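You operate a simulated robot arm through the tools that you are given. There is no shell and no other tool.

You are at the controls of a simulated two-armed robot. One attempt, no reset.

Task
Wipe the microscope stage clean, then focus on the gold reference device.
Fine: the smudge must go; put the wipe back; the device stays on the stage with the monitor at SHARP. What is to be rubbed or washed off counts as gone when no trace of it is left.

The check looks at the end state, three seconds after you hand in, the way a careful person would. Anything else that was tipped, shoved, dropped, spilled or broken makes it a failure.

Robot
Two 7-joint arms with fingered hands on one trunk that stands fixed in place. Base frame: the origin is at the foot of the trunk, x ahead of it, y to its left, z up; the work surface is at about z = 0.92. Lengths are in m, angles in rad, forces in N, time in s.
The left shoulder is at [0.07, 0.171, 1.427], the right one opposite. Each reaches about 1.156 m from its shoulder. Payload 5 kg a hand.
Tool frame (each hand has its own): the origin (TCP) lies between the finger pads and is the grasp point; the fingertips stand 0.043 m ahead of it; z points along the fingers, y is the line along which they close. The gripper opens to 0.144 m; its body begins 0.05 m behind the TCP. The gripper is a hand of 5 fingers: y runs from the thumb to the fingers, the wrist lies at [-0.021, -0.124, -0.221] in the tool frame, and closing takes about 1.5 s.
Orientation is that of the tool frame in the base frame, as a unit quaternion [x, y, z, w]. With the fingers straight down and the wrist toward the robot, the tool's x, y and z point along [0, 1, 0], [1, 0, 0] and [0, 0, -1] of the base frame.

Tools
- The arms move only by the tool move_arm. It takes "left_series", "right_series" or both (then of equal length, played together; a hand with none holds still); each is a list of rows, each a list of 7 numbers: the turn, a rotation vector about the tool's x, y, z in units of 5 degrees (1.0 is 5 degrees), then the shift along the tool's x, y, z in units of 20 mm (1.0 is 20 mm), then the opening, from 0 (shut) to 1 (fully open). In form: [[rx, ry, rz, x, y, z, fingers], ...]. A call has 1 to 20 rows; each row shifts and turns the commanded pose from where the row before left it, along the tool's axes as they then stand. A call with a number of a shift or a turn outside -1 to 1 is refused whole. Rows are played at 5 a second. More than 0.05 m and 0.15 rad between two rows, or a gripper value outside its range, and nothing of the call is played. A pose out of reach is approached as far as the arm can. The call stops where the force on the tool passes 90 N (or 10 N more than at its start, if that is more) or the arm is blocked; 0.2 s more then pass. The fingers move at their own pace (about 0.045 m/s each) and stop on an object; they squeeze with about 28 N. The grip force told is the motor's: it shows also when the fingers shut on nothing. Time passes only in rows, and 0.2 s behind the last, so rows that do not move let the fingers close. It gives the time, the measured TCP pose, the force on the tool (base axes), the opening and the grip force at its end, in the units of the frame above (readings bear some noise), with the torque about the TCP (base axes, N m) and any sound that the robot's microphone picked up.
- Cameras (640 x 400 px; columns grow to the right, rows downward): "scene" is now at [0.1326, -0.0375, 1.6672]; the picture's right is [-0.41, -0.91, -0.00], its down [-0.47, 0.21, -0.86] and it looks along [0.78, -0.35, -0.52] (base axes); focal length 260 px, centre (320, 200). "left" rides on the left gripper at [-0.086, -0.108, -0.168] in its tool frame; the picture's right is [-0.80, -0.28, 0.53], its down [0.54, -0.73, 0.42] and it looks along [0.27, 0.63, 0.73] (tool axes); focal length 275 px, centre (320, 200). "right" rides on the right gripper at [0.086, -0.109, -0.168] in its tool frame; the picture's right is [-0.80, 0.28, -0.53], its down [-0.54, -0.73, 0.42] and it looks along [-0.27, 0.63, 0.73] (tool axes); focal length 275 px, centre (320, 200). There is no depth. A picture from a camera that has moved, and an enlarged one, comes with that camera's place and axes in the base frame and with its lens.
- snapshot(camera): a new picture of that camera. It takes no simulated time.
- lift_body(by): slides the trunk up (or, below 0, down) by that many m; the arms and the scene camera ride with it, the base frame stays. It gives what a move gives, with no picture.
- hand_shape(shape, hand): the hand has 5 fingers and takes this shape, open, in about a second: jaw (thumb against the fingers, like two jaws); tri (thumb and two fingers); tip (a fingertip pinch); poke (one finger out to press); point (the index stretched); flat (the hand flat); cup (the hand cupped); fist (a fist). The gripper value then closes the fingers along that shape, each until it touches; the sizes above hold for jaw. It gives what a move gives, with no picture.
- pan_tilt(pan, tilt): turns the head with the scene camera to pan (to the left, within 1.501 rad either way) and tilt (down, from -0.506 to 1.204), counted from straight ahead of the robot. It gives what a move gives.
- close_up(camera, box): a new picture of the part [left, top, right, bottom] of that camera's present view, enlarged. It takes no simulated time.
- sign_off(): hands the job in; it is judged then, once.

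Nothing tells you positions but the pictures and the camera data. Unless the task says otherwise, let go and move clear before handing in.

The tools are called after "Request:" by a JSON object that holds its "name" and its "arguments". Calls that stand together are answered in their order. move_arm: Moves the arms, as the interface text tells. Its arguments: {"type":"object","properties":{"left_series":{"type":"array"},"right_series":{"type":"array"}},"required":[]} The other tools are called the same way: lift_body (by) moves the trunk up or down; hand_shape (shape, hand) gives the hand a shape; pan_tilt (pan, tilt) turns the head that bears the scene camera; snapshot (camera) takes a picture; close_up (camera, box) takes an enlarged picture of a part of a camera's view; sign_off () hands the job in.

At the start:

```text
clock: 0.0
left_tool_pos: [0.8069, -0.0984, 1.5798]
left_tcp_rot: [0.707, 0.707, 0.0, 0.0]
left_ft_force: [0.1, 0.6, -1.1]
left_ft_torque: [-0.01, 0.0, 0.02]
left_width: 0.1435
left_gripper_force: 0.0
left_shape: jaw
right_tool_pos: [0.5881, -0.6139, 1.5809]
right_tcp_rot: [0.707, 0.707, 0.0, 0.0]
right_ft_force: [0.1, 0.0, -0.7]
right_ft_torque: [0.02, 0.0, -0.01]
right_width: 0.1435
right_gripper_force: 0.0
right_shape: jaw
trunk travel left (down, up): [-0.525, 0.415]
head pan, tilt (commanded): [-0.426, 0.545]
```

scene: 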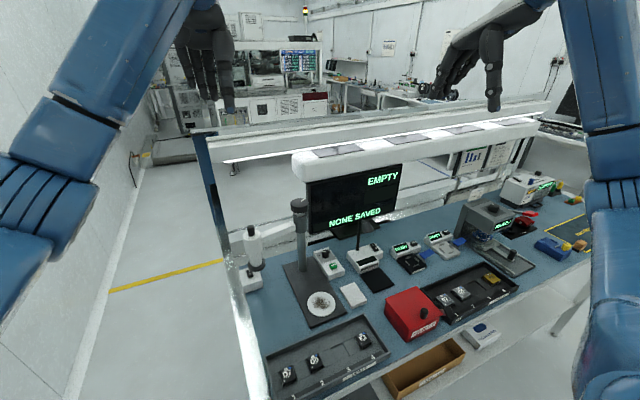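
right: 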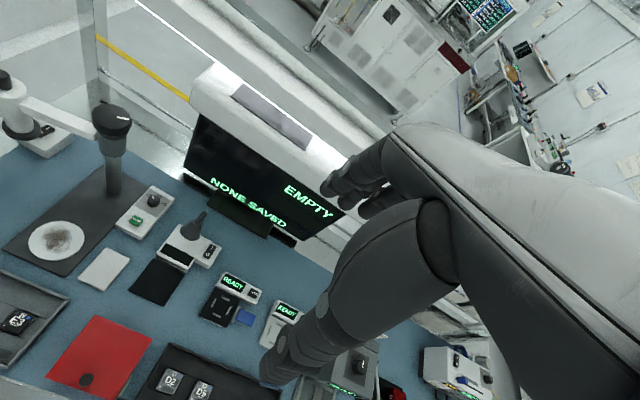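
left: 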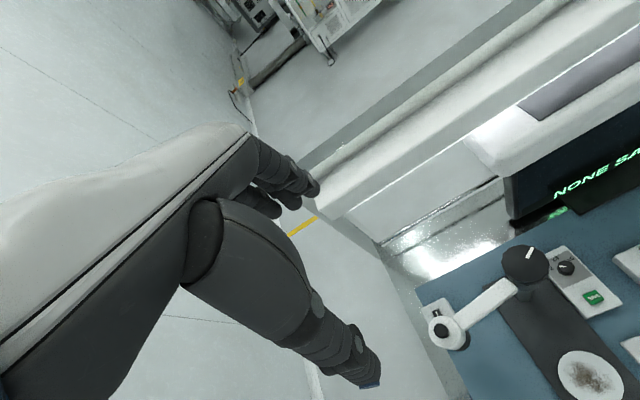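

I see a bench with a microscope (smudged round stage), a monitor saying EMPTY / NONE SAVED, a white pad next to the stage (probably the wipe), trays of devices and a gold one in the right tray. First I look closer at everything.

Request:
{"name": "close_up", "arguments": {"camera": "scene", "box": [220, 190, 400, 310]}}

Request:
{"name": "close_up", "arguments": {"camera": "scene", "box": [380, 220, 540, 320]}}

Request:
{"name": "close_up", "arguments": {"camera": "scene", "box": [240, 290, 420, 400]}}

Request:
{"name": "close_up", "arguments": {"camera": "right", "box": [0, 160, 240, 310]}}

```text
3.33 times, centred on (310, 250) of scene
camera zoom: at [0.1326, -0.0375, 1.6672], right [-0.41, -0.91, 0.0], down [-0.47, 0.21, -0.86], along [0.78, -0.35, -0.52], focal length 866 px, centre (353, 33)
```

zoom: 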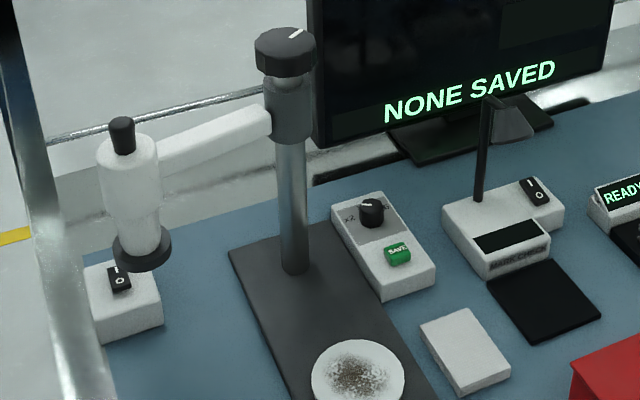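

```text
4.00 times, centred on (460, 270) of scene
camera zoom: at [0.1326, -0.0375, 1.6672], right [-0.41, -0.91, 0.0], down [-0.47, 0.21, -0.86], along [0.78, -0.35, -0.52], focal length 1039 px, centre (-240, -80)
```

zoom: 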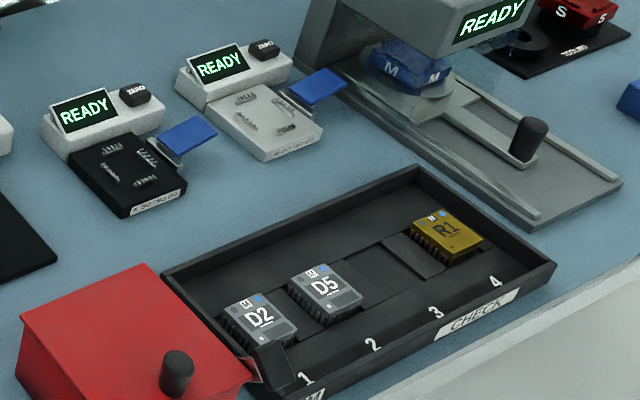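

```text
3.56 times, centred on (330, 345) of scene
camera zoom: at [0.1326, -0.0375, 1.6672], right [-0.41, -0.91, 0.0], down [-0.47, 0.21, -0.86], along [0.78, -0.35, -0.52], focal length 924 px, centre (284, -316)
```

zoom: 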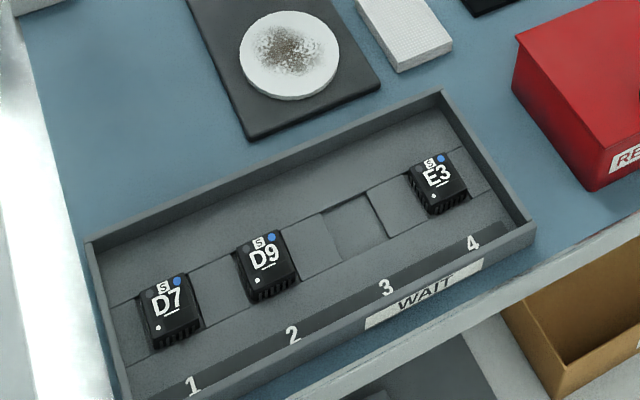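

```text
2.67 times, centred on (120, 235) of right
camera zoom: at [0.4794, -0.5287, 1.7469], right [0.28, -0.8, 0.53], down [-0.73, -0.54, -0.42], along [0.63, -0.27, -0.73], focal length 734 px, centre (853, 107)
```

zoom: 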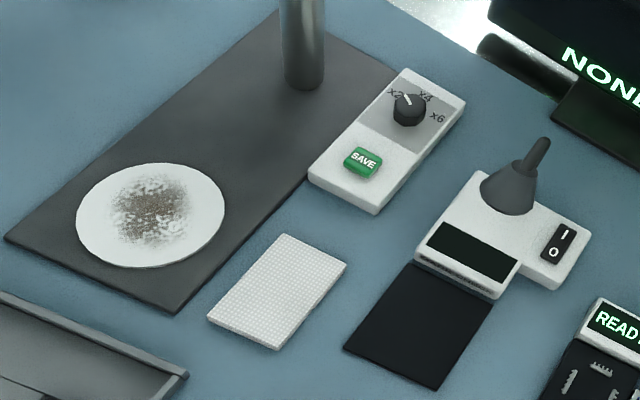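

Request:
{"name": "close_up", "arguments": {"camera": "left", "box": [400, 220, 640, 400]}}

Request:
{"name": "close_up", "arguments": {"camera": "scene", "box": [230, 180, 350, 255]}}

Request:
{"name": "close_up", "arguments": {"camera": "scene", "box": [280, 260, 400, 335]}}

Request:
{"name": "close_up", "arguments": {"camera": "scene", "box": [290, 150, 420, 240]}}

Request:
{"name": "close_up", "arguments": {"camera": "scene", "box": [440, 160, 600, 270]}}

Request:
{"name": "close_up", "arguments": {"camera": "scene", "box": [360, 290, 540, 400]}}

```text
2.22 times, centred on (520, 310) of left
camera zoom: at [0.6992, -0.1852, 1.7479], right [-0.28, -0.8, -0.53], down [-0.73, 0.54, -0.42], along [0.63, 0.27, -0.73], focal length 612 px, centre (-124, -44)
```

zoom: 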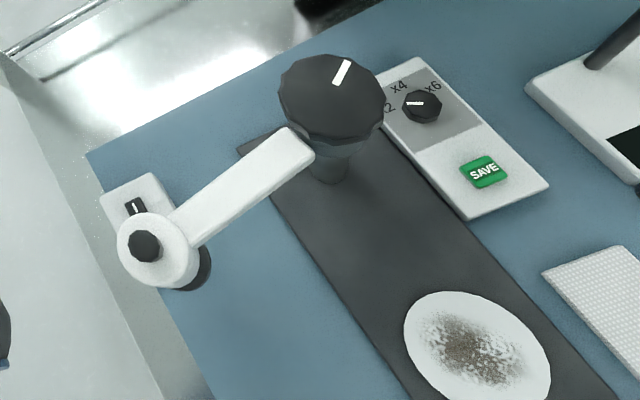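

```text
5.33 times, centred on (290, 218) of scene
camera zoom: at [0.1326, -0.0375, 1.6672], right [-0.41, -0.91, 0.0], down [-0.47, 0.21, -0.86], along [0.78, -0.35, -0.52], focal length 1386 px, centre (480, 107)
```

zoom: 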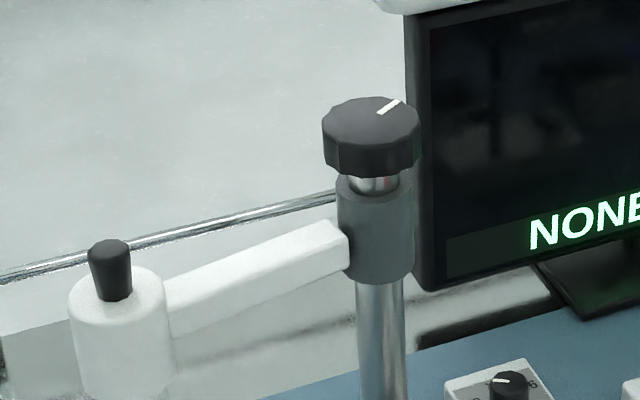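

```text
5.33 times, centred on (340, 298) of scene
camera zoom: at [0.1326, -0.0375, 1.6672], right [-0.41, -0.91, 0.0], down [-0.47, 0.21, -0.86], along [0.78, -0.35, -0.52], focal length 1386 px, centre (213, -320)
```

zoom: 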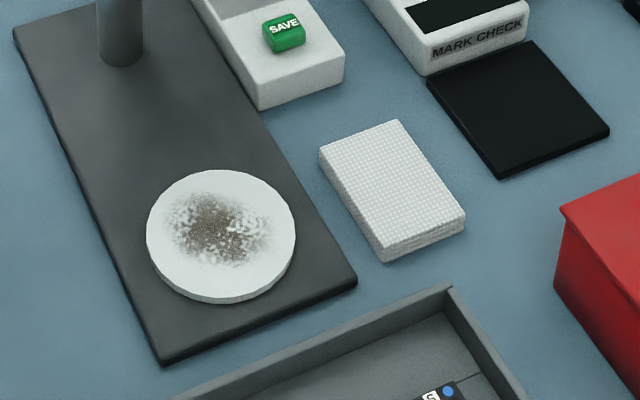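

```text
4.44 times, centred on (355, 195) of scene
camera zoom: at [0.1326, -0.0375, 1.6672], right [-0.41, -0.91, 0.0], down [-0.47, 0.21, -0.86], along [0.78, -0.35, -0.52], focal length 1155 px, centre (164, 222)
```

zoom: 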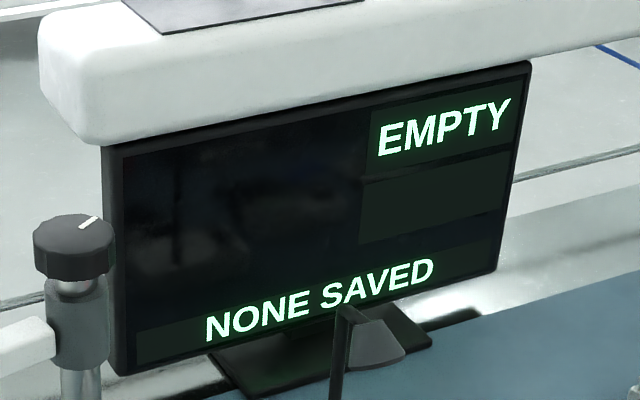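

```text
3.64 times, centred on (520, 215) of scene
camera zoom: at [0.1326, -0.0375, 1.6672], right [-0.41, -0.91, 0.0], down [-0.47, 0.21, -0.86], along [0.78, -0.35, -0.52], focal length 945 px, centre (-407, 146)
```

zoom: 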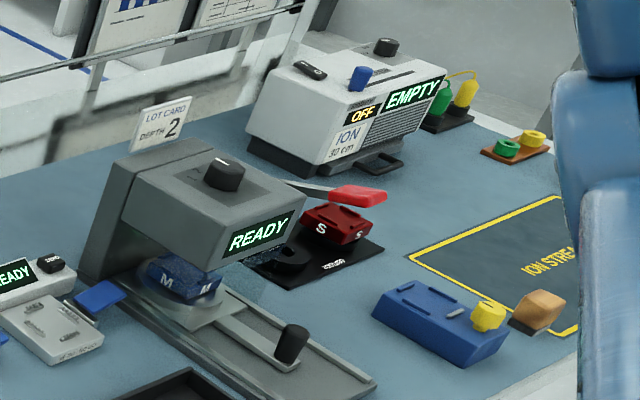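

```text
3.56 times, centred on (450, 345) of scene
camera zoom: at [0.1326, -0.0375, 1.6672], right [-0.41, -0.91, 0.0], down [-0.47, 0.21, -0.86], along [0.78, -0.35, -0.52], focal length 924 px, centre (-142, -316)
```

zoom: 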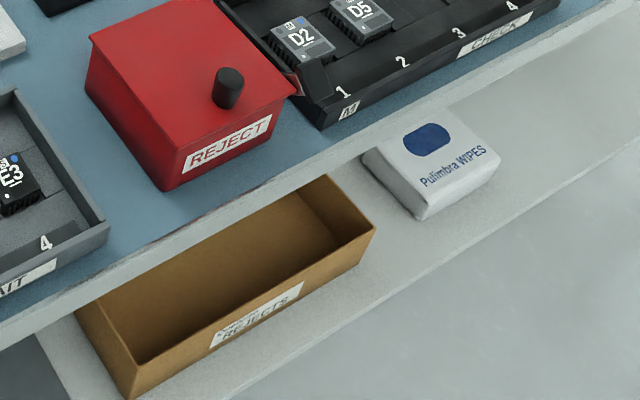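

Request:
{"name": "close_up", "arguments": {"camera": "left", "box": [410, 280, 490, 330]}}

Request:
{"name": "close_up", "arguments": {"camera": "left", "box": [540, 340, 636, 400]}}

Request:
{"name": "close_up", "arguments": {"camera": "scene", "box": [235, 220, 283, 295]}}

Request:
{"name": "close_up", "arguments": {"camera": "right", "box": [60, 240, 140, 290]}}

Request:
{"name": "close_up", "arguments": {"camera": "scene", "box": [470, 260, 518, 290]}}

```text
8.00 times, centred on (450, 305) of left
camera zoom: at [0.6992, -0.1852, 1.7479], right [-0.28, -0.8, -0.53], down [-0.73, 0.54, -0.42], along [0.63, 0.27, -0.73], focal length 2202 px, centre (-720, -640)
```

zoom: 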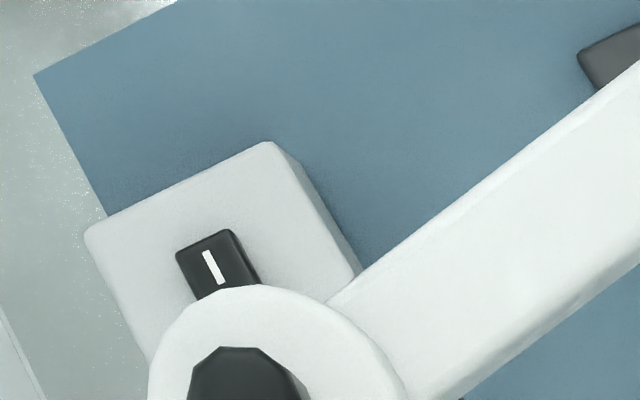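

```text
6.67 times, centred on (588, 370) of left
camera zoom: at [0.6992, -0.1852, 1.7479], right [-0.28, -0.8, -0.53], down [-0.73, 0.54, -0.42], along [0.63, 0.27, -0.73], focal length 1835 px, centre (-1467, -933)
```

zoom: 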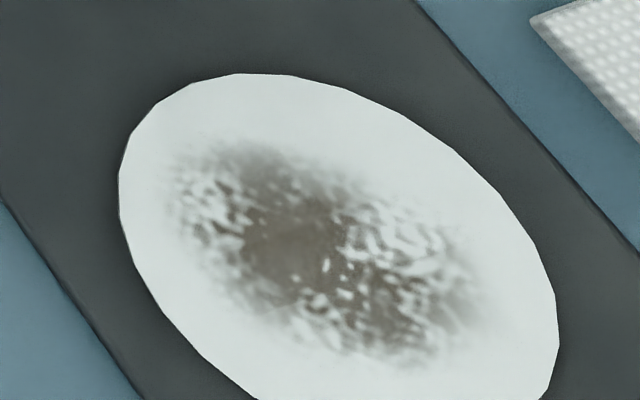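

```text
5.33 times, centred on (259, 258) of scene
camera zoom: at [0.1326, -0.0375, 1.6672], right [-0.41, -0.91, 0.0], down [-0.47, 0.21, -0.86], along [0.78, -0.35, -0.52], focal length 1386 px, centre (645, -107)
```

zoom: 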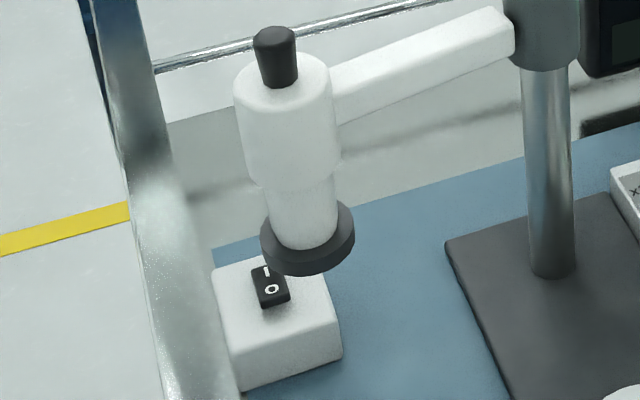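

```text
8.00 times, centred on (100, 265) of right
camera zoom: at [0.4794, -0.5287, 1.7469], right [0.28, -0.8, 0.53], down [-0.73, -0.54, -0.42], along [0.63, -0.27, -0.73], focal length 2202 px, centre (2080, -320)
```

zoom: 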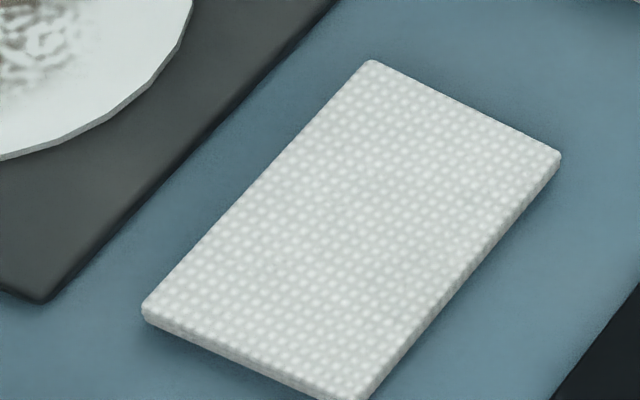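

```text
13.33 times, centred on (494, 275) of scene
camera zoom: at [0.1326, -0.0375, 1.6672], right [-0.41, -0.91, 0.0], down [-0.47, 0.21, -0.86], along [0.78, -0.35, -0.52], focal length 3464 px, centre (-2000, -800)
```

zoom: 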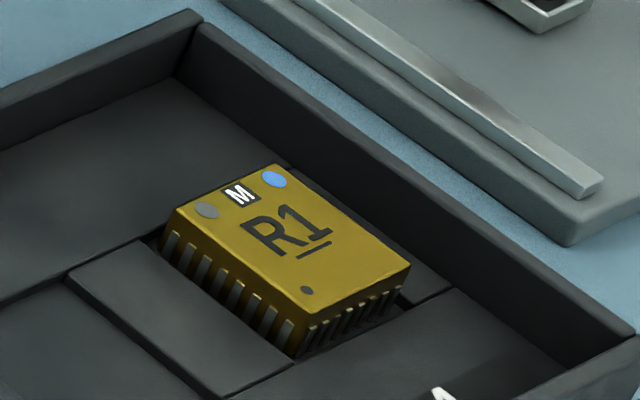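

The wipe is the textured white pad at about (0.626, -0.384), 82 x 60 mm; the smudged stage disc is at about (0.638, -0.268), and the microscope head is swung off to the left. I bring the right hand over the wipe for a closer look.

Request:
{"name": "move_arm", "arguments": {"right_series": [[0, 0, 0, 0.8, 0.15, 1, 1], [0, 0, 0, 0.8, 0.15, 1, 1], [0, 0, 0, 0.8, 0.15, 1, 1], [0, 0, 0, 0.8, 0.15, 1, 1], [0, 0, 0, 0.8, 0.15, 1, 1], [0, 0, 0, 0.8, 0.15, 1, 1], [0, 0, 0, 0.8, 0.15, 1, 1], [0, 0, 0, 0.8, 0.15, 1, 1], [0, 0, 0, 0.8, 0.15, 1, 1], [0, 0, 0, 0.8, 0.15, 1, 1], [0, 0, 0, 0.8, 0.15, 1, 1], [0, 0, 0, 0.8, 0.15, 1, 1], [0, 0, 0, 0.8, 0.1, 1, 1], [0, 0, 0, 0.8, 0, 1, 1], [0, 0, 0, 0.3, 0, 1, 1], [0, 0, 0, 0, 0, 1, 1]]}}

Request:
{"name": "snapshot", "arguments": {"camera": "right"}}

Request:
{"name": "snapshot", "arguments": {"camera": "scene"}}

```text
clock: 3.4
left_tool_pos: [0.8076, -0.0991, 1.5793]
left_tcp_rot: [0.707, 0.707, 0.001, 0.0]
left_ft_force: [0.2, -0.1, -0.2]
left_ft_torque: [0.02, 0.0, 0.02]
left_width: 0.1436
left_gripper_force: 0.1
left_shape: jaw
right_tool_pos: [0.6252, -0.3809, 1.2599]
right_tcp_rot: [0.708, 0.707, 0.0, 0.0]
right_ft_force: [0.0, 0.3, 0.2]
right_ft_torque: [-0.04, 0.01, 0.0]
right_width: 0.1438
right_gripper_force: 0.1
right_shape: jaw
trunk travel left (down, up): [-0.525, 0.415]
head pan, tilt (commanded): [-0.426, 0.545]
```

```text
taken
camera right: at [0.5175, -0.2981, 1.4277], right [0.28, -0.8, 0.53], down [-0.73, -0.54, -0.42], along [0.63, -0.27, -0.73], focal length 275 px, centre (320, 200)
```

right: 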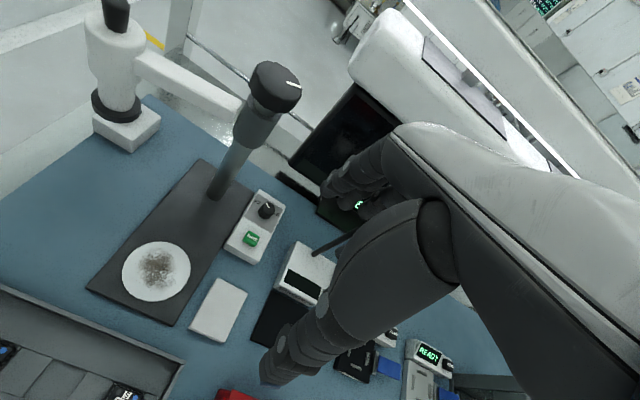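

```text
taken
camera scene: at [0.1326, -0.0381, 1.6672], right [-0.41, -0.91, 0.0], down [-0.47, 0.21, -0.86], along [0.78, -0.35, -0.52], focal length 260 px, centre (320, 200)
```

scene: 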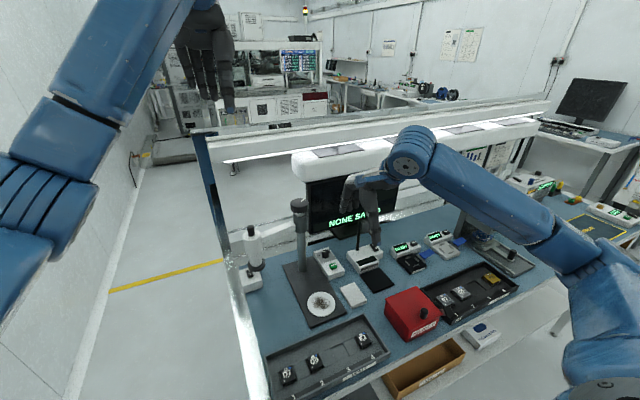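

Request:
{"name": "close_up", "arguments": {"camera": "scene", "box": [320, 110, 480, 310]}}

Request:
{"name": "snapshot", "arguments": {"camera": "left"}}

Request:
{"name": "close_up", "arguments": {"camera": "right", "box": [60, 220, 300, 370]}}

```text
2.00 times, centred on (400, 210) of scene
camera zoom: at [0.1326, -0.0381, 1.6672], right [-0.41, -0.91, 0.0], down [-0.47, 0.21, -0.86], along [0.78, -0.35, -0.52], focal length 520 px, centre (160, 180)
```

zoom: 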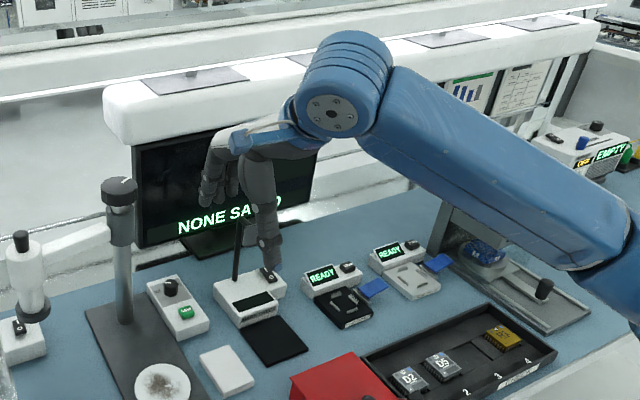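

```text
taken
camera left: at [0.6991, -0.1858, 1.7479], right [-0.28, -0.8, -0.53], down [-0.73, 0.54, -0.42], along [0.63, 0.27, -0.73], focal length 275 px, centre (320, 200)
```

left: 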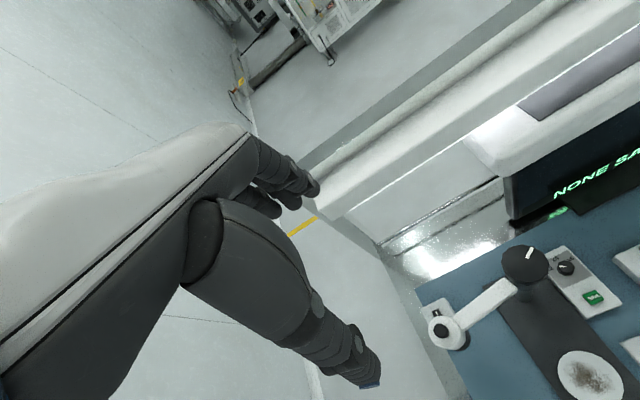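

```text
2.67 times, centred on (180, 295) of right
camera zoom: at [0.5175, -0.2981, 1.4277], right [0.28, -0.8, 0.53], down [-0.73, -0.54, -0.42], along [0.63, -0.27, -0.73], focal length 734 px, centre (693, -53)
```

zoom: 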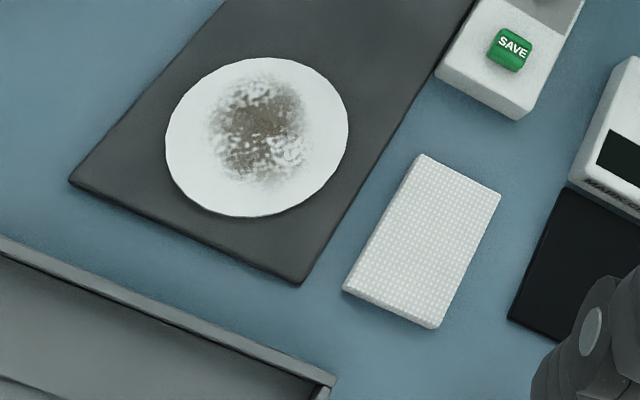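

Request:
{"name": "move_arm", "arguments": {"right_series": [[0, 0, 0, -0.15, 0, 1, 0.75], [0, 0, 0, 0, 0, 1, 0.75], [0, 0, 0, 0, 0, 1, 0.75], [0, 0, 0, 0, 0, 1, 0.75], [0, 0, 0, 0, 0, 1, 0.75], [0, 0, 0, 0, 0, 1, 0.75], [0, 0, 0, 0, 0, 1, 0.75], [0, 0, 0, 0, 0, 1, 0.75], [0, 0, 0, 0, 0, 1, 0.75], [0, 0, 0, 0, 0, 1, 0.75], [0, 0, 0, 0, 0, 1, 0.75], [0, 0, 0, 0, 0, 0, 0.75]]}}

Request:
{"name": "close_up", "arguments": {"camera": "scene", "box": [280, 215, 424, 305]}}

Request:
{"name": "snapshot", "arguments": {"camera": "right"}}

Request:
{"name": "close_up", "arguments": {"camera": "left", "box": [480, 240, 640, 400]}}

```text
clock: 6.0
left_tool_pos: [0.8066, -0.0994, 1.5802]
left_tcp_rot: [0.707, 0.707, 0.001, 0.0]
left_ft_force: [0.3, 1.1, 0.5]
left_ft_torque: [-0.02, -0.01, 0.01]
left_width: 0.1437
left_gripper_force: 0.0
left_shape: jaw
right_tool_pos: [0.6248, -0.3849, 1.0369]
right_tcp_rot: [0.706, 0.708, 0.0, -0.001]
right_ft_force: [0.3, -0.2, 0.3]
right_ft_torque: [0.02, 0.0, -0.05]
right_width: 0.1081
right_gripper_force: 0.0
right_shape: jaw
trunk travel left (down, up): [-0.525, 0.415]
head pan, tilt (commanded): [-0.426, 0.545]
```

```text
4.44 times, centred on (352, 260) of scene
camera zoom: at [0.1324, -0.0373, 1.6672], right [-0.41, -0.91, 0.0], down [-0.47, 0.21, -0.86], along [0.78, -0.35, -0.52], focal length 1155 px, centre (178, -67)
```

zoom: 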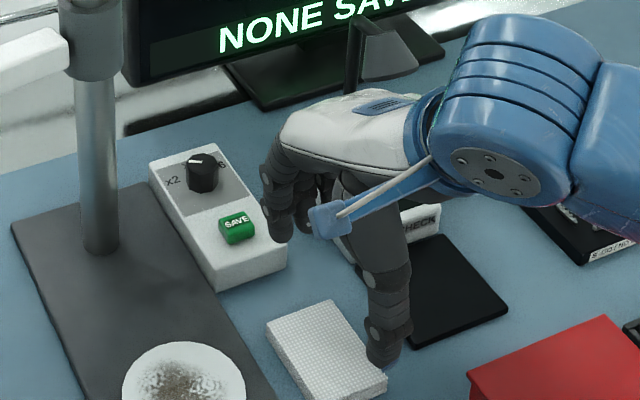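

```text
taken
camera right: at [0.5166, -0.3014, 1.2054], right [0.28, -0.8, 0.53], down [-0.73, -0.54, -0.42], along [0.63, -0.27, -0.73], focal length 275 px, centre (320, 200)
```

right: 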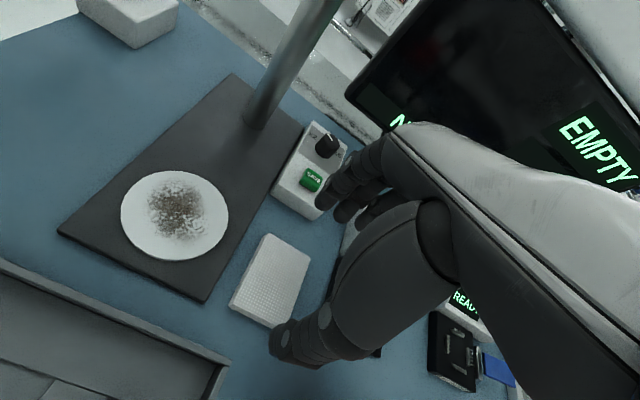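

```text
2.50 times, centred on (560, 320) of left
camera zoom: at [0.699, -0.185, 1.748], right [-0.28, -0.8, -0.53], down [-0.73, 0.54, -0.42], along [0.63, 0.27, -0.73], focal length 688 px, centre (-280, -100)
```

zoom: 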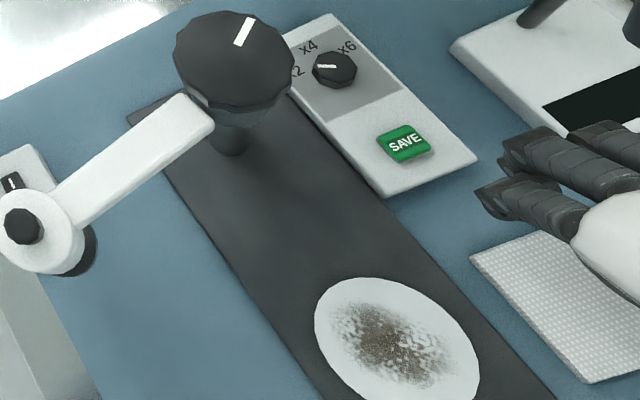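

Request:
{"name": "move_arm", "arguments": {"right_series": [[0, 0, 0, 0, 0, 0.8, 0.75], [0, 0, 0, 0, 0, 0.8, 0.75], [0, 0, 0, 0, 0, 0.8, 0.75], [0, 0, 0, 0, 0, 0.6, 0.75], [0, 0, 0, 0, 0, 0, 0.75]]}}

Request:
{"name": "close_up", "arguments": {"camera": "scene", "box": [310, 240, 406, 315]}}

Request:
{"name": "close_up", "arguments": {"camera": "right", "box": [180, 140, 420, 400]}}

Request:
{"name": "close_up", "arguments": {"camera": "left", "box": [560, 260, 640, 340]}}

```text
clock: 7.2
left_tool_pos: [0.8082, -0.0976, 1.5793]
left_tcp_rot: [0.707, 0.707, 0.0, 0.0]
left_ft_force: [1.1, -0.1, 0.2]
left_ft_torque: [0.01, -0.02, -0.01]
left_width: 0.1437
left_gripper_force: 0.0
left_shape: jaw
right_tool_pos: [0.6259, -0.3853, 0.9797]
right_tcp_rot: [0.708, 0.707, 0.001, 0.001]
right_ft_force: [0.1, -0.5, 0.2]
right_ft_torque: [-0.01, 0.04, -0.01]
right_width: 0.1082
right_gripper_force: 0.1
right_shape: jaw
trunk travel left (down, up): [-0.525, 0.415]
head pan, tilt (commanded): [-0.426, 0.545]
```

```text
5.33 times, centred on (358, 278) of scene
camera zoom: at [0.1326, -0.0373, 1.6672], right [-0.41, -0.91, 0.0], down [-0.47, 0.21, -0.86], along [0.78, -0.35, -0.52], focal length 1386 px, centre (117, -213)
```

zoom: 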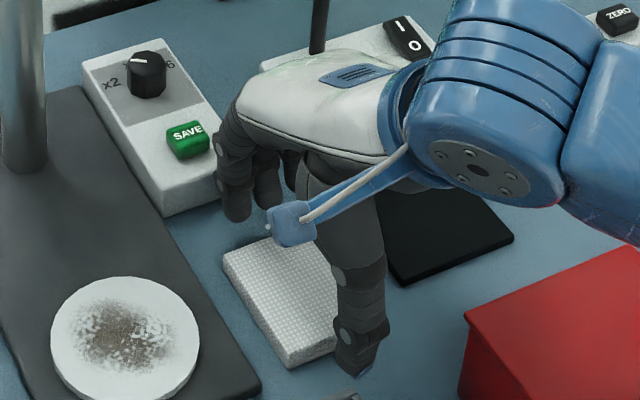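

```text
1.54 times, centred on (300, 270) of right
camera zoom: at [0.5159, -0.3013, 1.1467], right [0.28, -0.8, 0.53], down [-0.73, -0.54, -0.42], along [0.63, -0.27, -0.73], focal length 424 px, centre (351, 92)
```

zoom: 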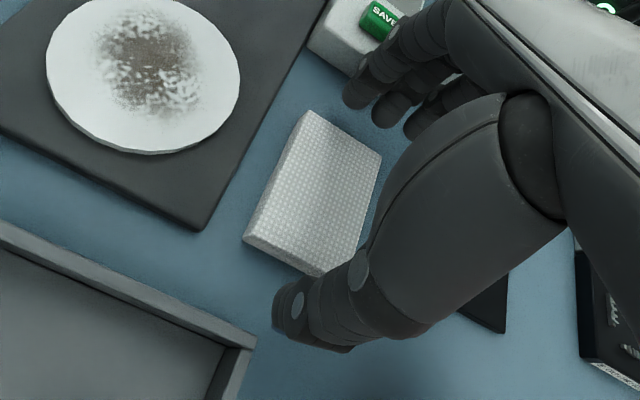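

```text
5.00 times, centred on (600, 300) of left
camera zoom: at [0.6991, -0.1851, 1.7479], right [-0.28, -0.8, -0.53], down [-0.73, 0.54, -0.42], along [0.63, 0.27, -0.73], focal length 1376 px, centre (-1080, -300)
```

zoom: 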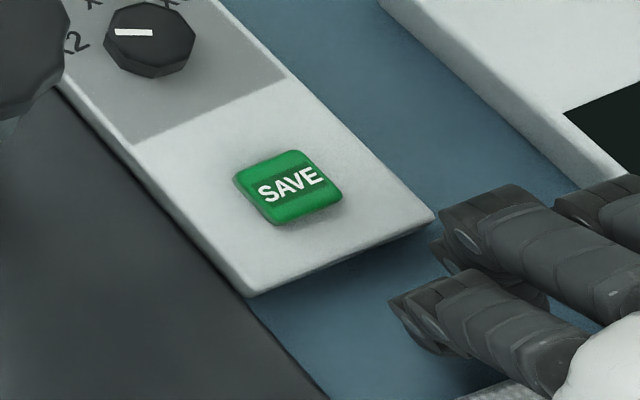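

Request:
{"name": "move_arm", "arguments": {"right_series": [[0, 0, 0, 0, -0.15, 0, 0.75], [0, 0, 0, 0, 0, 0.2, 0.75], [0, 0, 0, 0, 0, 0.2, 0.75], [0, 0, 0, 0, 0, 0.15, 0.75], [0, 0, 0, 0, 0, 0, 0.75]]}}

Request:
{"name": "close_up", "arguments": {"camera": "scene", "box": [325, 250, 397, 310]}}

Request:
{"name": "close_up", "arguments": {"camera": "right", "box": [200, 160, 400, 360]}}

Request:
{"name": "close_up", "arguments": {"camera": "left", "box": [560, 260, 640, 340]}}

```text
clock: 8.4
left_tool_pos: [0.8078, -0.099, 1.5785]
left_tcp_rot: [0.708, 0.706, 0.001, 0.0]
left_ft_force: [-0.1, -0.4, -0.6]
left_ft_torque: [-0.02, -0.01, -0.01]
left_width: 0.1438
left_gripper_force: 0.1
left_shape: jaw
right_tool_pos: [0.6221, -0.3854, 0.9685]
right_tcp_rot: [0.708, 0.707, 0.0, 0.0]
right_ft_force: [-0.6, 0.3, 0.1]
right_ft_torque: [-0.01, -0.03, 0.01]
right_width: 0.1084
right_gripper_force: 0.1
right_shape: jaw
trunk travel left (down, up): [-0.525, 0.415]
head pan, tilt (commanded): [-0.426, 0.545]
```

```text
6.67 times, centred on (361, 280) of scene
camera zoom: at [0.1326, -0.0374, 1.6672], right [-0.41, -0.91, 0.0], down [-0.47, 0.21, -0.86], along [0.78, -0.35, -0.52], focal length 1732 px, centre (47, -333)
```

zoom: 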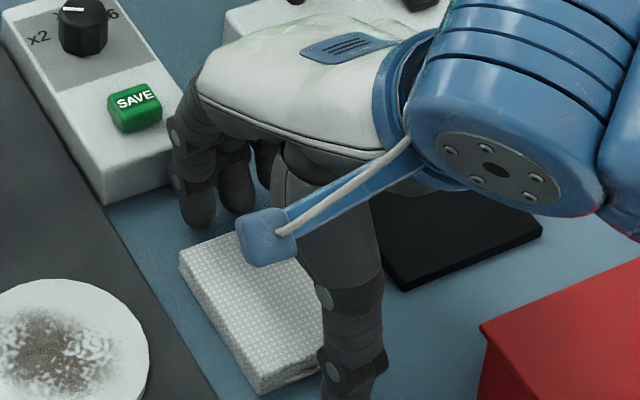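

```text
2.00 times, centred on (300, 260) of right
camera zoom: at [0.5138, -0.3015, 1.1358], right [0.28, -0.8, 0.53], down [-0.73, -0.54, -0.42], along [0.63, -0.27, -0.73], focal length 551 px, centre (360, 80)
```

zoom: 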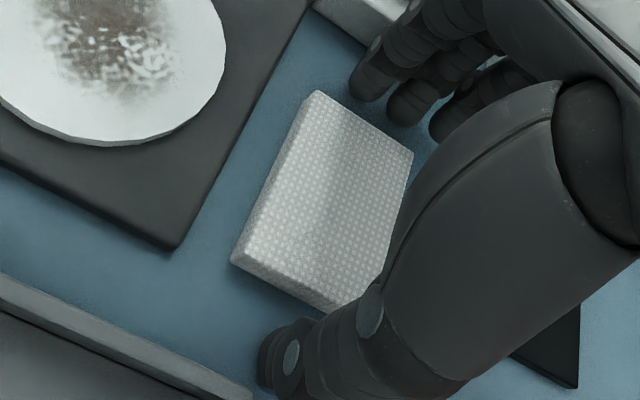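

```text
5.00 times, centred on (600, 300) of left
camera zoom: at [0.6992, -0.1851, 1.7479], right [-0.28, -0.8, -0.53], down [-0.73, 0.54, -0.42], along [0.63, 0.27, -0.73], focal length 1376 px, centre (-1080, -300)
```

zoom: 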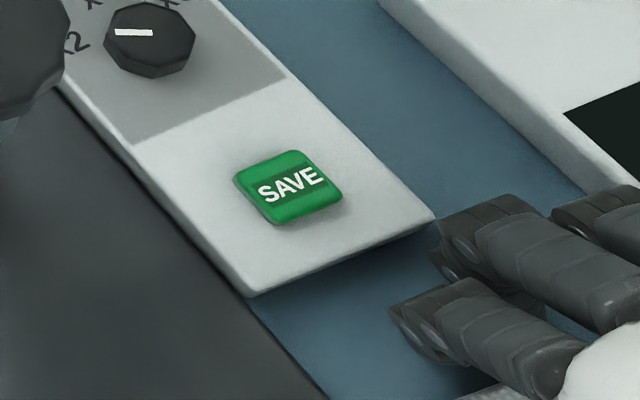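

Request:
{"name": "move_arm", "arguments": {"right_series": [[0, 0, 0, 0, 0, 0.13, 0.75], [0, 0, 0, 0, 0, 0, 0.68], [0, 0, 0, 0, 0, 0, 0.62], [0, 0, 0, 0, 0, 0, 0.55], [0, 0, 0, 0, 0, 0, 0.5], [0, 0, 0, 0, 0, 0, 0.5], [0, 0, 0, 0, 0, 0, 0.5]]}}

Request:
{"name": "close_up", "arguments": {"camera": "scene", "box": [325, 250, 397, 310]}}

Request:
{"name": "close_up", "arguments": {"camera": "right", "box": [200, 160, 400, 360]}}

```text
clock: 10.0
left_tool_pos: [0.8074, -0.0994, 1.5797]
left_tcp_rot: [0.707, 0.707, 0.0, 0.0]
left_ft_force: [-1.1, 0.9, 0.8]
left_ft_torque: [0.0, 0.0, -0.03]
left_width: 0.1436
left_gripper_force: 0.2
left_shape: jaw
right_tool_pos: [0.6232, -0.3855, 0.9654]
right_tcp_rot: [0.707, 0.707, 0.0, -0.001]
right_ft_force: [0.0, -0.3, 0.2]
right_ft_torque: [0.01, -0.01, 0.03]
right_width: 0.0793
right_gripper_force: 28.9
right_shape: jaw
trunk travel left (down, up): [-0.525, 0.415]
head pan, tilt (commanded): [-0.426, 0.545]
```

```text
6.67 times, centred on (361, 280) of scene
camera zoom: at [0.1326, -0.0374, 1.6672], right [-0.41, -0.91, 0.0], down [-0.47, 0.21, -0.86], along [0.78, -0.35, -0.52], focal length 1732 px, centre (47, -333)
```

zoom: 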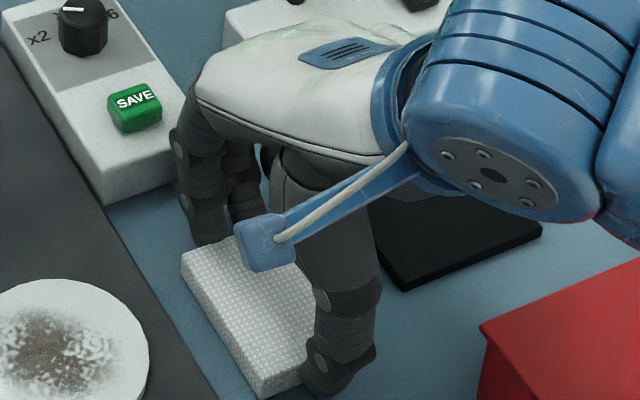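

```text
2.00 times, centred on (300, 260) of right
camera zoom: at [0.5138, -0.3011, 1.133], right [0.28, -0.8, 0.53], down [-0.73, -0.54, -0.42], along [0.63, -0.27, -0.73], focal length 551 px, centre (360, 80)
```

zoom: 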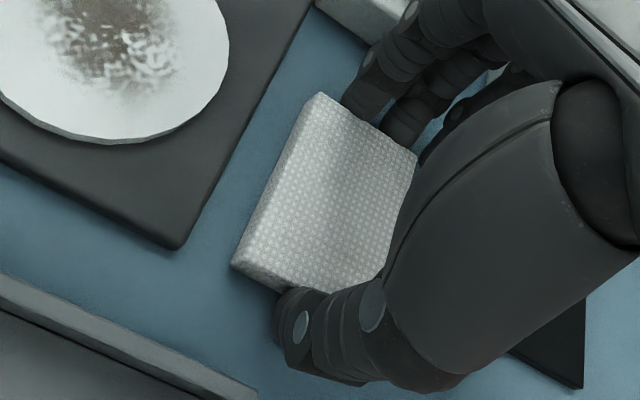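

Request:
{"name": "move_arm", "arguments": {"right_series": [[0, 0, 0, 0, 0, -0.3, 0.4], [0, 0, 0, 0, 0, -0.5, 0.4], [0, 0, 0, 0, 0, -0.8, 0.4], [0, 0, 0, 0, 0, -1, 0.4], [0, 0, 0, 0, 0, 0, 0.4]]}}

Request:
{"name": "close_up", "arguments": {"camera": "scene", "box": [300, 240, 396, 310]}}

Request:
{"name": "close_up", "arguments": {"camera": "right", "box": [160, 140, 400, 360]}}

Request:
{"name": "close_up", "arguments": {"camera": "left", "box": [520, 260, 640, 400]}}

```text
clock: 11.2
left_tool_pos: [0.8077, -0.0998, 1.579]
left_tcp_rot: [0.707, 0.707, 0.0, -0.001]
left_ft_force: [-0.4, -0.6, 0.3]
left_ft_torque: [0.01, -0.02, 0.04]
left_width: 0.1438
left_gripper_force: 0.1
left_shape: jaw
right_tool_pos: [0.624, -0.3868, 1.0175]
right_tcp_rot: [0.707, 0.707, 0.0, 0.0]
right_ft_force: [-0.2, -0.4, 0.0]
right_ft_torque: [0.02, 0.04, 0.04]
right_width: 0.0792
right_gripper_force: 27.8
right_shape: jaw
trunk travel left (down, up): [-0.525, 0.415]
head pan, tilt (commanded): [-0.426, 0.545]
```

```text
5.71 times, centred on (348, 275) of scene
camera zoom: at [0.1327, -0.0376, 1.6672], right [-0.41, -0.91, 0.0], down [-0.47, 0.21, -0.86], along [0.78, -0.35, -0.52], focal length 1485 px, centre (160, -229)
```

zoom: 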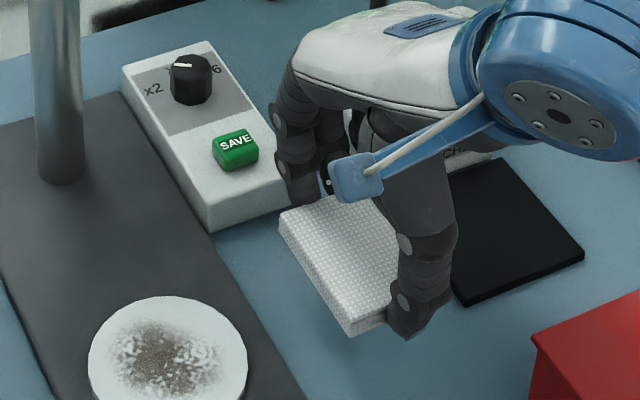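

```text
1.82 times, centred on (280, 250) of right
camera zoom: at [0.5151, -0.3022, 1.1848], right [0.28, -0.8, 0.53], down [-0.73, -0.54, -0.42], along [0.63, -0.27, -0.73], focal length 500 px, centre (393, 109)
```

zoom: 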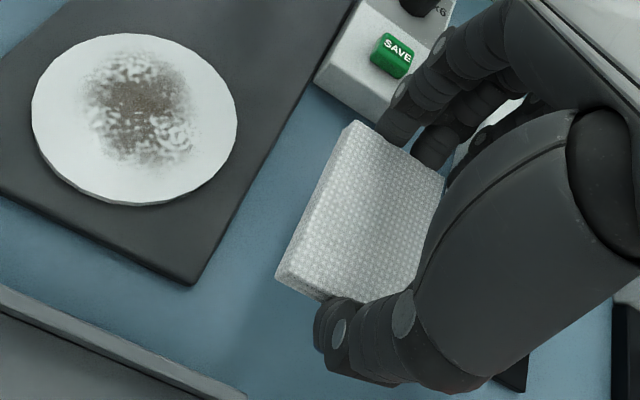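

```text
2.86 times, centred on (580, 330) of left
camera zoom: at [0.6993, -0.1853, 1.7478], right [-0.28, -0.8, -0.53], down [-0.73, 0.54, -0.42], along [0.63, 0.27, -0.73], focal length 786 px, centre (-423, -171)
```

zoom: 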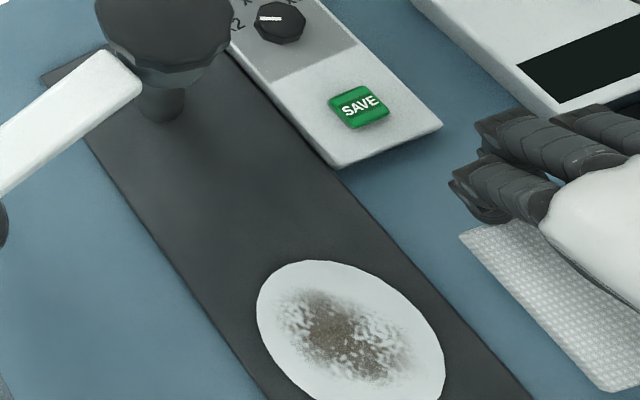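

Request:
{"name": "move_arm", "arguments": {"right_series": [[0, 0, 0, 1, 0.12, 0, 0.4], [0, 0, 0, 1, 0.12, 0, 0.4], [0, 0, 0, 1, 0.12, 0, 0.4], [0, 0, 0, 1, 0.12, 0, 0.4], [0, 0, 0, 1, 0.12, 0, 0.4], [0, 0, 0, 0.9, 0.1, 0, 0.4], [0, 0, 0, 0, 0, 0.5, 0.4], [0, 0, 0, 0, 0, 0.5, 0.4], [0, 0, 0, 0, 0, 0.3, 0.4], [0, 0, 0, 0, 0, 0, 0.4]]}}

Request:
{"name": "close_up", "arguments": {"camera": "scene", "box": [280, 230, 400, 320]}}

Request:
{"name": "close_up", "arguments": {"camera": "right", "box": [160, 140, 400, 360]}}

Request:
{"name": "close_up", "arguments": {"camera": "left", "box": [480, 240, 640, 400]}}

```text
clock: 13.4
left_tool_pos: [0.8065, -0.0986, 1.5794]
left_tcp_rot: [0.707, 0.707, 0.0, 0.0]
left_ft_force: [-0.6, 0.3, 0.0]
left_ft_torque: [-0.01, 0.01, -0.01]
left_width: 0.1435
left_gripper_force: 0.1
left_shape: jaw
right_tool_pos: [0.6378, -0.2675, 0.9915]
right_tcp_rot: [0.707, 0.707, 0.001, 0.0]
right_ft_force: [0.1, 0.4, 0.1]
right_ft_torque: [0.0, 0.0, 0.0]
right_width: 0.0794
right_gripper_force: 27.7
right_shape: jaw
trunk travel left (down, up): [-0.525, 0.415]
head pan, tilt (commanded): [-0.426, 0.545]
```

```text
4.44 times, centred on (340, 275) of scene
camera zoom: at [0.1325, -0.0375, 1.6672], right [-0.41, -0.91, 0.0], down [-0.47, 0.21, -0.86], along [0.78, -0.35, -0.52], focal length 1155 px, centre (231, -133)
```

zoom: 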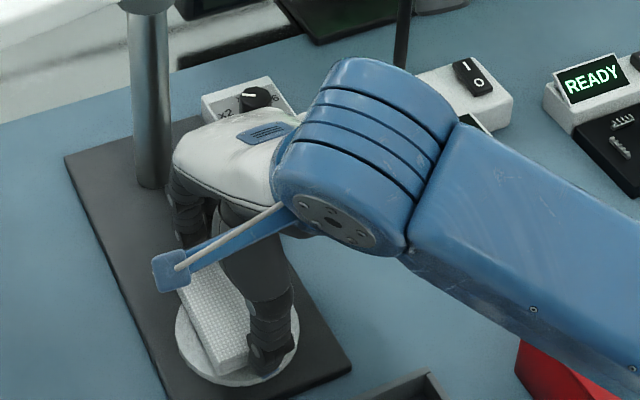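

```text
1.82 times, centred on (280, 250) of right
camera zoom: at [0.5282, -0.1835, 1.1592], right [0.28, -0.8, 0.53], down [-0.73, -0.54, -0.42], along [0.63, -0.27, -0.73], focal length 500 px, centre (393, 109)
```

zoom: 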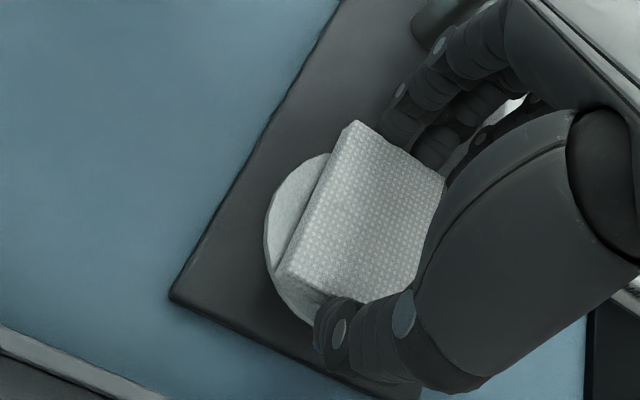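

```text
2.50 times, centred on (560, 320) of left
camera zoom: at [0.6991, -0.1852, 1.7479], right [-0.28, -0.8, -0.53], down [-0.73, 0.54, -0.42], along [0.63, 0.27, -0.73], focal length 688 px, centre (-280, -100)
```

zoom: 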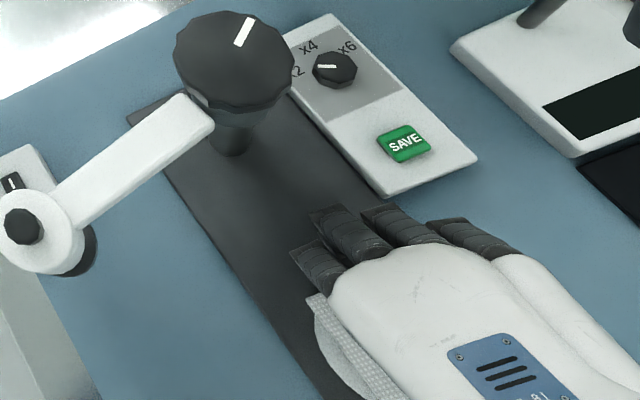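

Request:
{"name": "move_arm", "arguments": {"right_series": [[0, 0, 0, 0, 0, 0.15, 0.4], [0, 0, 0, 0, 0, 0.15, 0.4], [0, 0, 0, 0, 0, 0.1, 0.4], [0, 0, 0, 0, 0, 0.1, 0.4], [0, 0, 0, 0, 0, 0, 0.4]]}}

Request:
{"name": "close_up", "arguments": {"camera": "right", "box": [200, 180, 320, 320]}}

```text
clock: 14.6
left_tool_pos: [0.8068, -0.0993, 1.5799]
left_tcp_rot: [0.708, 0.707, 0.0, 0.0]
left_ft_force: [-0.6, 1.1, 0.0]
left_ft_torque: [0.01, -0.02, -0.03]
left_width: 0.1436
left_gripper_force: 0.0
left_shape: jaw
right_tool_pos: [0.6368, -0.2692, 0.9808]
right_tcp_rot: [0.707, 0.707, 0.0, 0.001]
right_ft_force: [0.4, -0.6, 1.0]
right_ft_torque: [0.01, -0.02, -0.03]
right_width: 0.0794
right_gripper_force: 27.6
right_shape: jaw
trunk travel left (down, up): [-0.525, 0.415]
head pan, tilt (commanded): [-0.426, 0.545]
```

```text
2.86 times, centred on (260, 250) of right
camera zoom: at [0.5283, -0.1837, 1.149], right [0.28, -0.8, 0.53], down [-0.73, -0.54, -0.42], along [0.63, -0.27, -0.73], focal length 786 px, centre (491, 57)
```

zoom: 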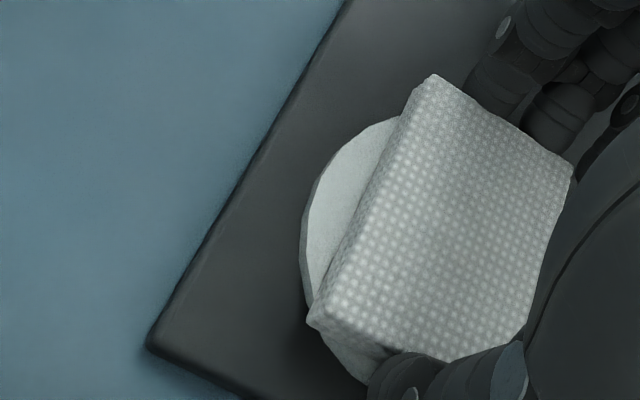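

Request:
{"name": "move_arm", "arguments": {"right_series": [[0, 0, 0, 0, 0, 0.05, 0.4], [0, 0, 0, 0, 0, 0.05, 0.4], [0, 0, 0, 0, 0, 0.05, 0.4], [0, 0, 0, 0, 0, 0, 0.4]]}}

```text
clock: 15.6
left_tool_pos: [0.8064, -0.0977, 1.581]
left_tcp_rot: [0.707, 0.707, 0.0, 0.0]
left_ft_force: [0.2, 0.2, -0.1]
left_ft_torque: [0.06, 0.03, 0.02]
left_width: 0.1438
left_gripper_force: 0.0
left_shape: jaw
right_tool_pos: [0.6363, -0.2676, 0.9817]
right_tcp_rot: [0.707, 0.707, 0.001, 0.002]
right_ft_force: [1.5, 0.3, 15.3]
right_ft_torque: [-0.05, -0.08, 0.01]
right_width: 0.0795
right_gripper_force: 28.2
right_shape: jaw
trunk travel left (down, up): [-0.525, 0.415]
head pan, tilt (commanded): [-0.426, 0.545]
```

Request:
{"name": "move_arm", "arguments": {"right_series": [[0, 0, 0, 0.5, 0, 0, 0.4], [0, 0, 0, 0.5, 0, 0, 0.4], [0, 0, 0, -0.5, 0, 0, 0.4], [0, 0, 0, -0.5, 0, 0, 0.4], [0, 0, 0, -0.5, 0, 0, 0.4], [0, 0, 0, -0.5, 0, 0, 0.4], [0, 0, 0, 0.5, 0, 0, 0.4], [0, 0, 0, 0.5, 0, 0, 0.4], [0, 0, 0, 0, 0.5, 0, 0.4], [0, 0, 0, 0, 0.3, 0, 0.4], [0, 0, 0, 0, -0.5, 0, 0.4], [0, 0, 0, 0, -0.6, 0, 0.4], [0, 0, 0, 0, -0.5, 0, 0.4], [0, 0, 0, 0, 0.5, 0, 0.4], [0, 0, 0, 0, 0.3, 0, 0.4], [0, 0, 0, 0, 0, 0, 0.4]]}}

Request:
{"name": "close_up", "arguments": {"camera": "right", "box": [200, 180, 320, 320]}}

Request:
{"name": "close_up", "arguments": {"camera": "scene", "box": [280, 230, 400, 320]}}

```text
clock: 19.0
left_tool_pos: [0.8071, -0.0983, 1.58]
left_tcp_rot: [0.707, 0.707, 0.0, 0.001]
left_ft_force: [0.0, -0.6, 0.4]
left_ft_torque: [-0.03, -0.02, -0.01]
left_width: 0.1436
left_gripper_force: 0.1
left_shape: jaw
right_tool_pos: [0.6346, -0.2678, 0.9786]
right_tcp_rot: [0.707, 0.707, -0.001, -0.001]
right_ft_force: [-4.6, -1.7, 5.5]
right_ft_torque: [0.0, 0.3, 0.07]
right_width: 0.0791
right_gripper_force: 28.6
right_shape: jaw
trunk travel left (down, up): [-0.525, 0.415]
head pan, tilt (commanded): [-0.426, 0.545]
```

```text
2.86 times, centred on (260, 250) of right
camera zoom: at [0.5266, -0.1832, 1.1463], right [0.29, -0.8, 0.53], down [-0.73, -0.54, -0.42], along [0.63, -0.27, -0.73], focal length 786 px, centre (491, 57)
```

zoom: 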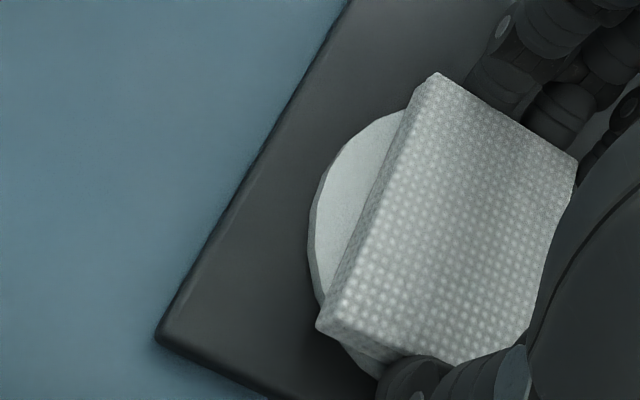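

```text
4.44 times, centred on (340, 275) of scene
camera zoom: at [0.1315, -0.0371, 1.6672], right [-0.41, -0.91, 0.0], down [-0.47, 0.21, -0.86], along [0.78, -0.35, -0.52], focal length 1155 px, centre (231, -133)
```

zoom: 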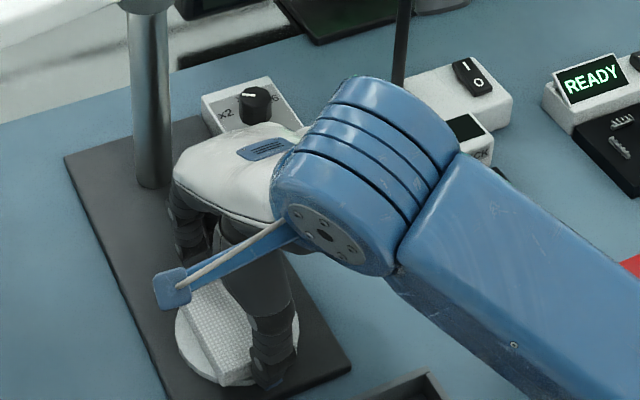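

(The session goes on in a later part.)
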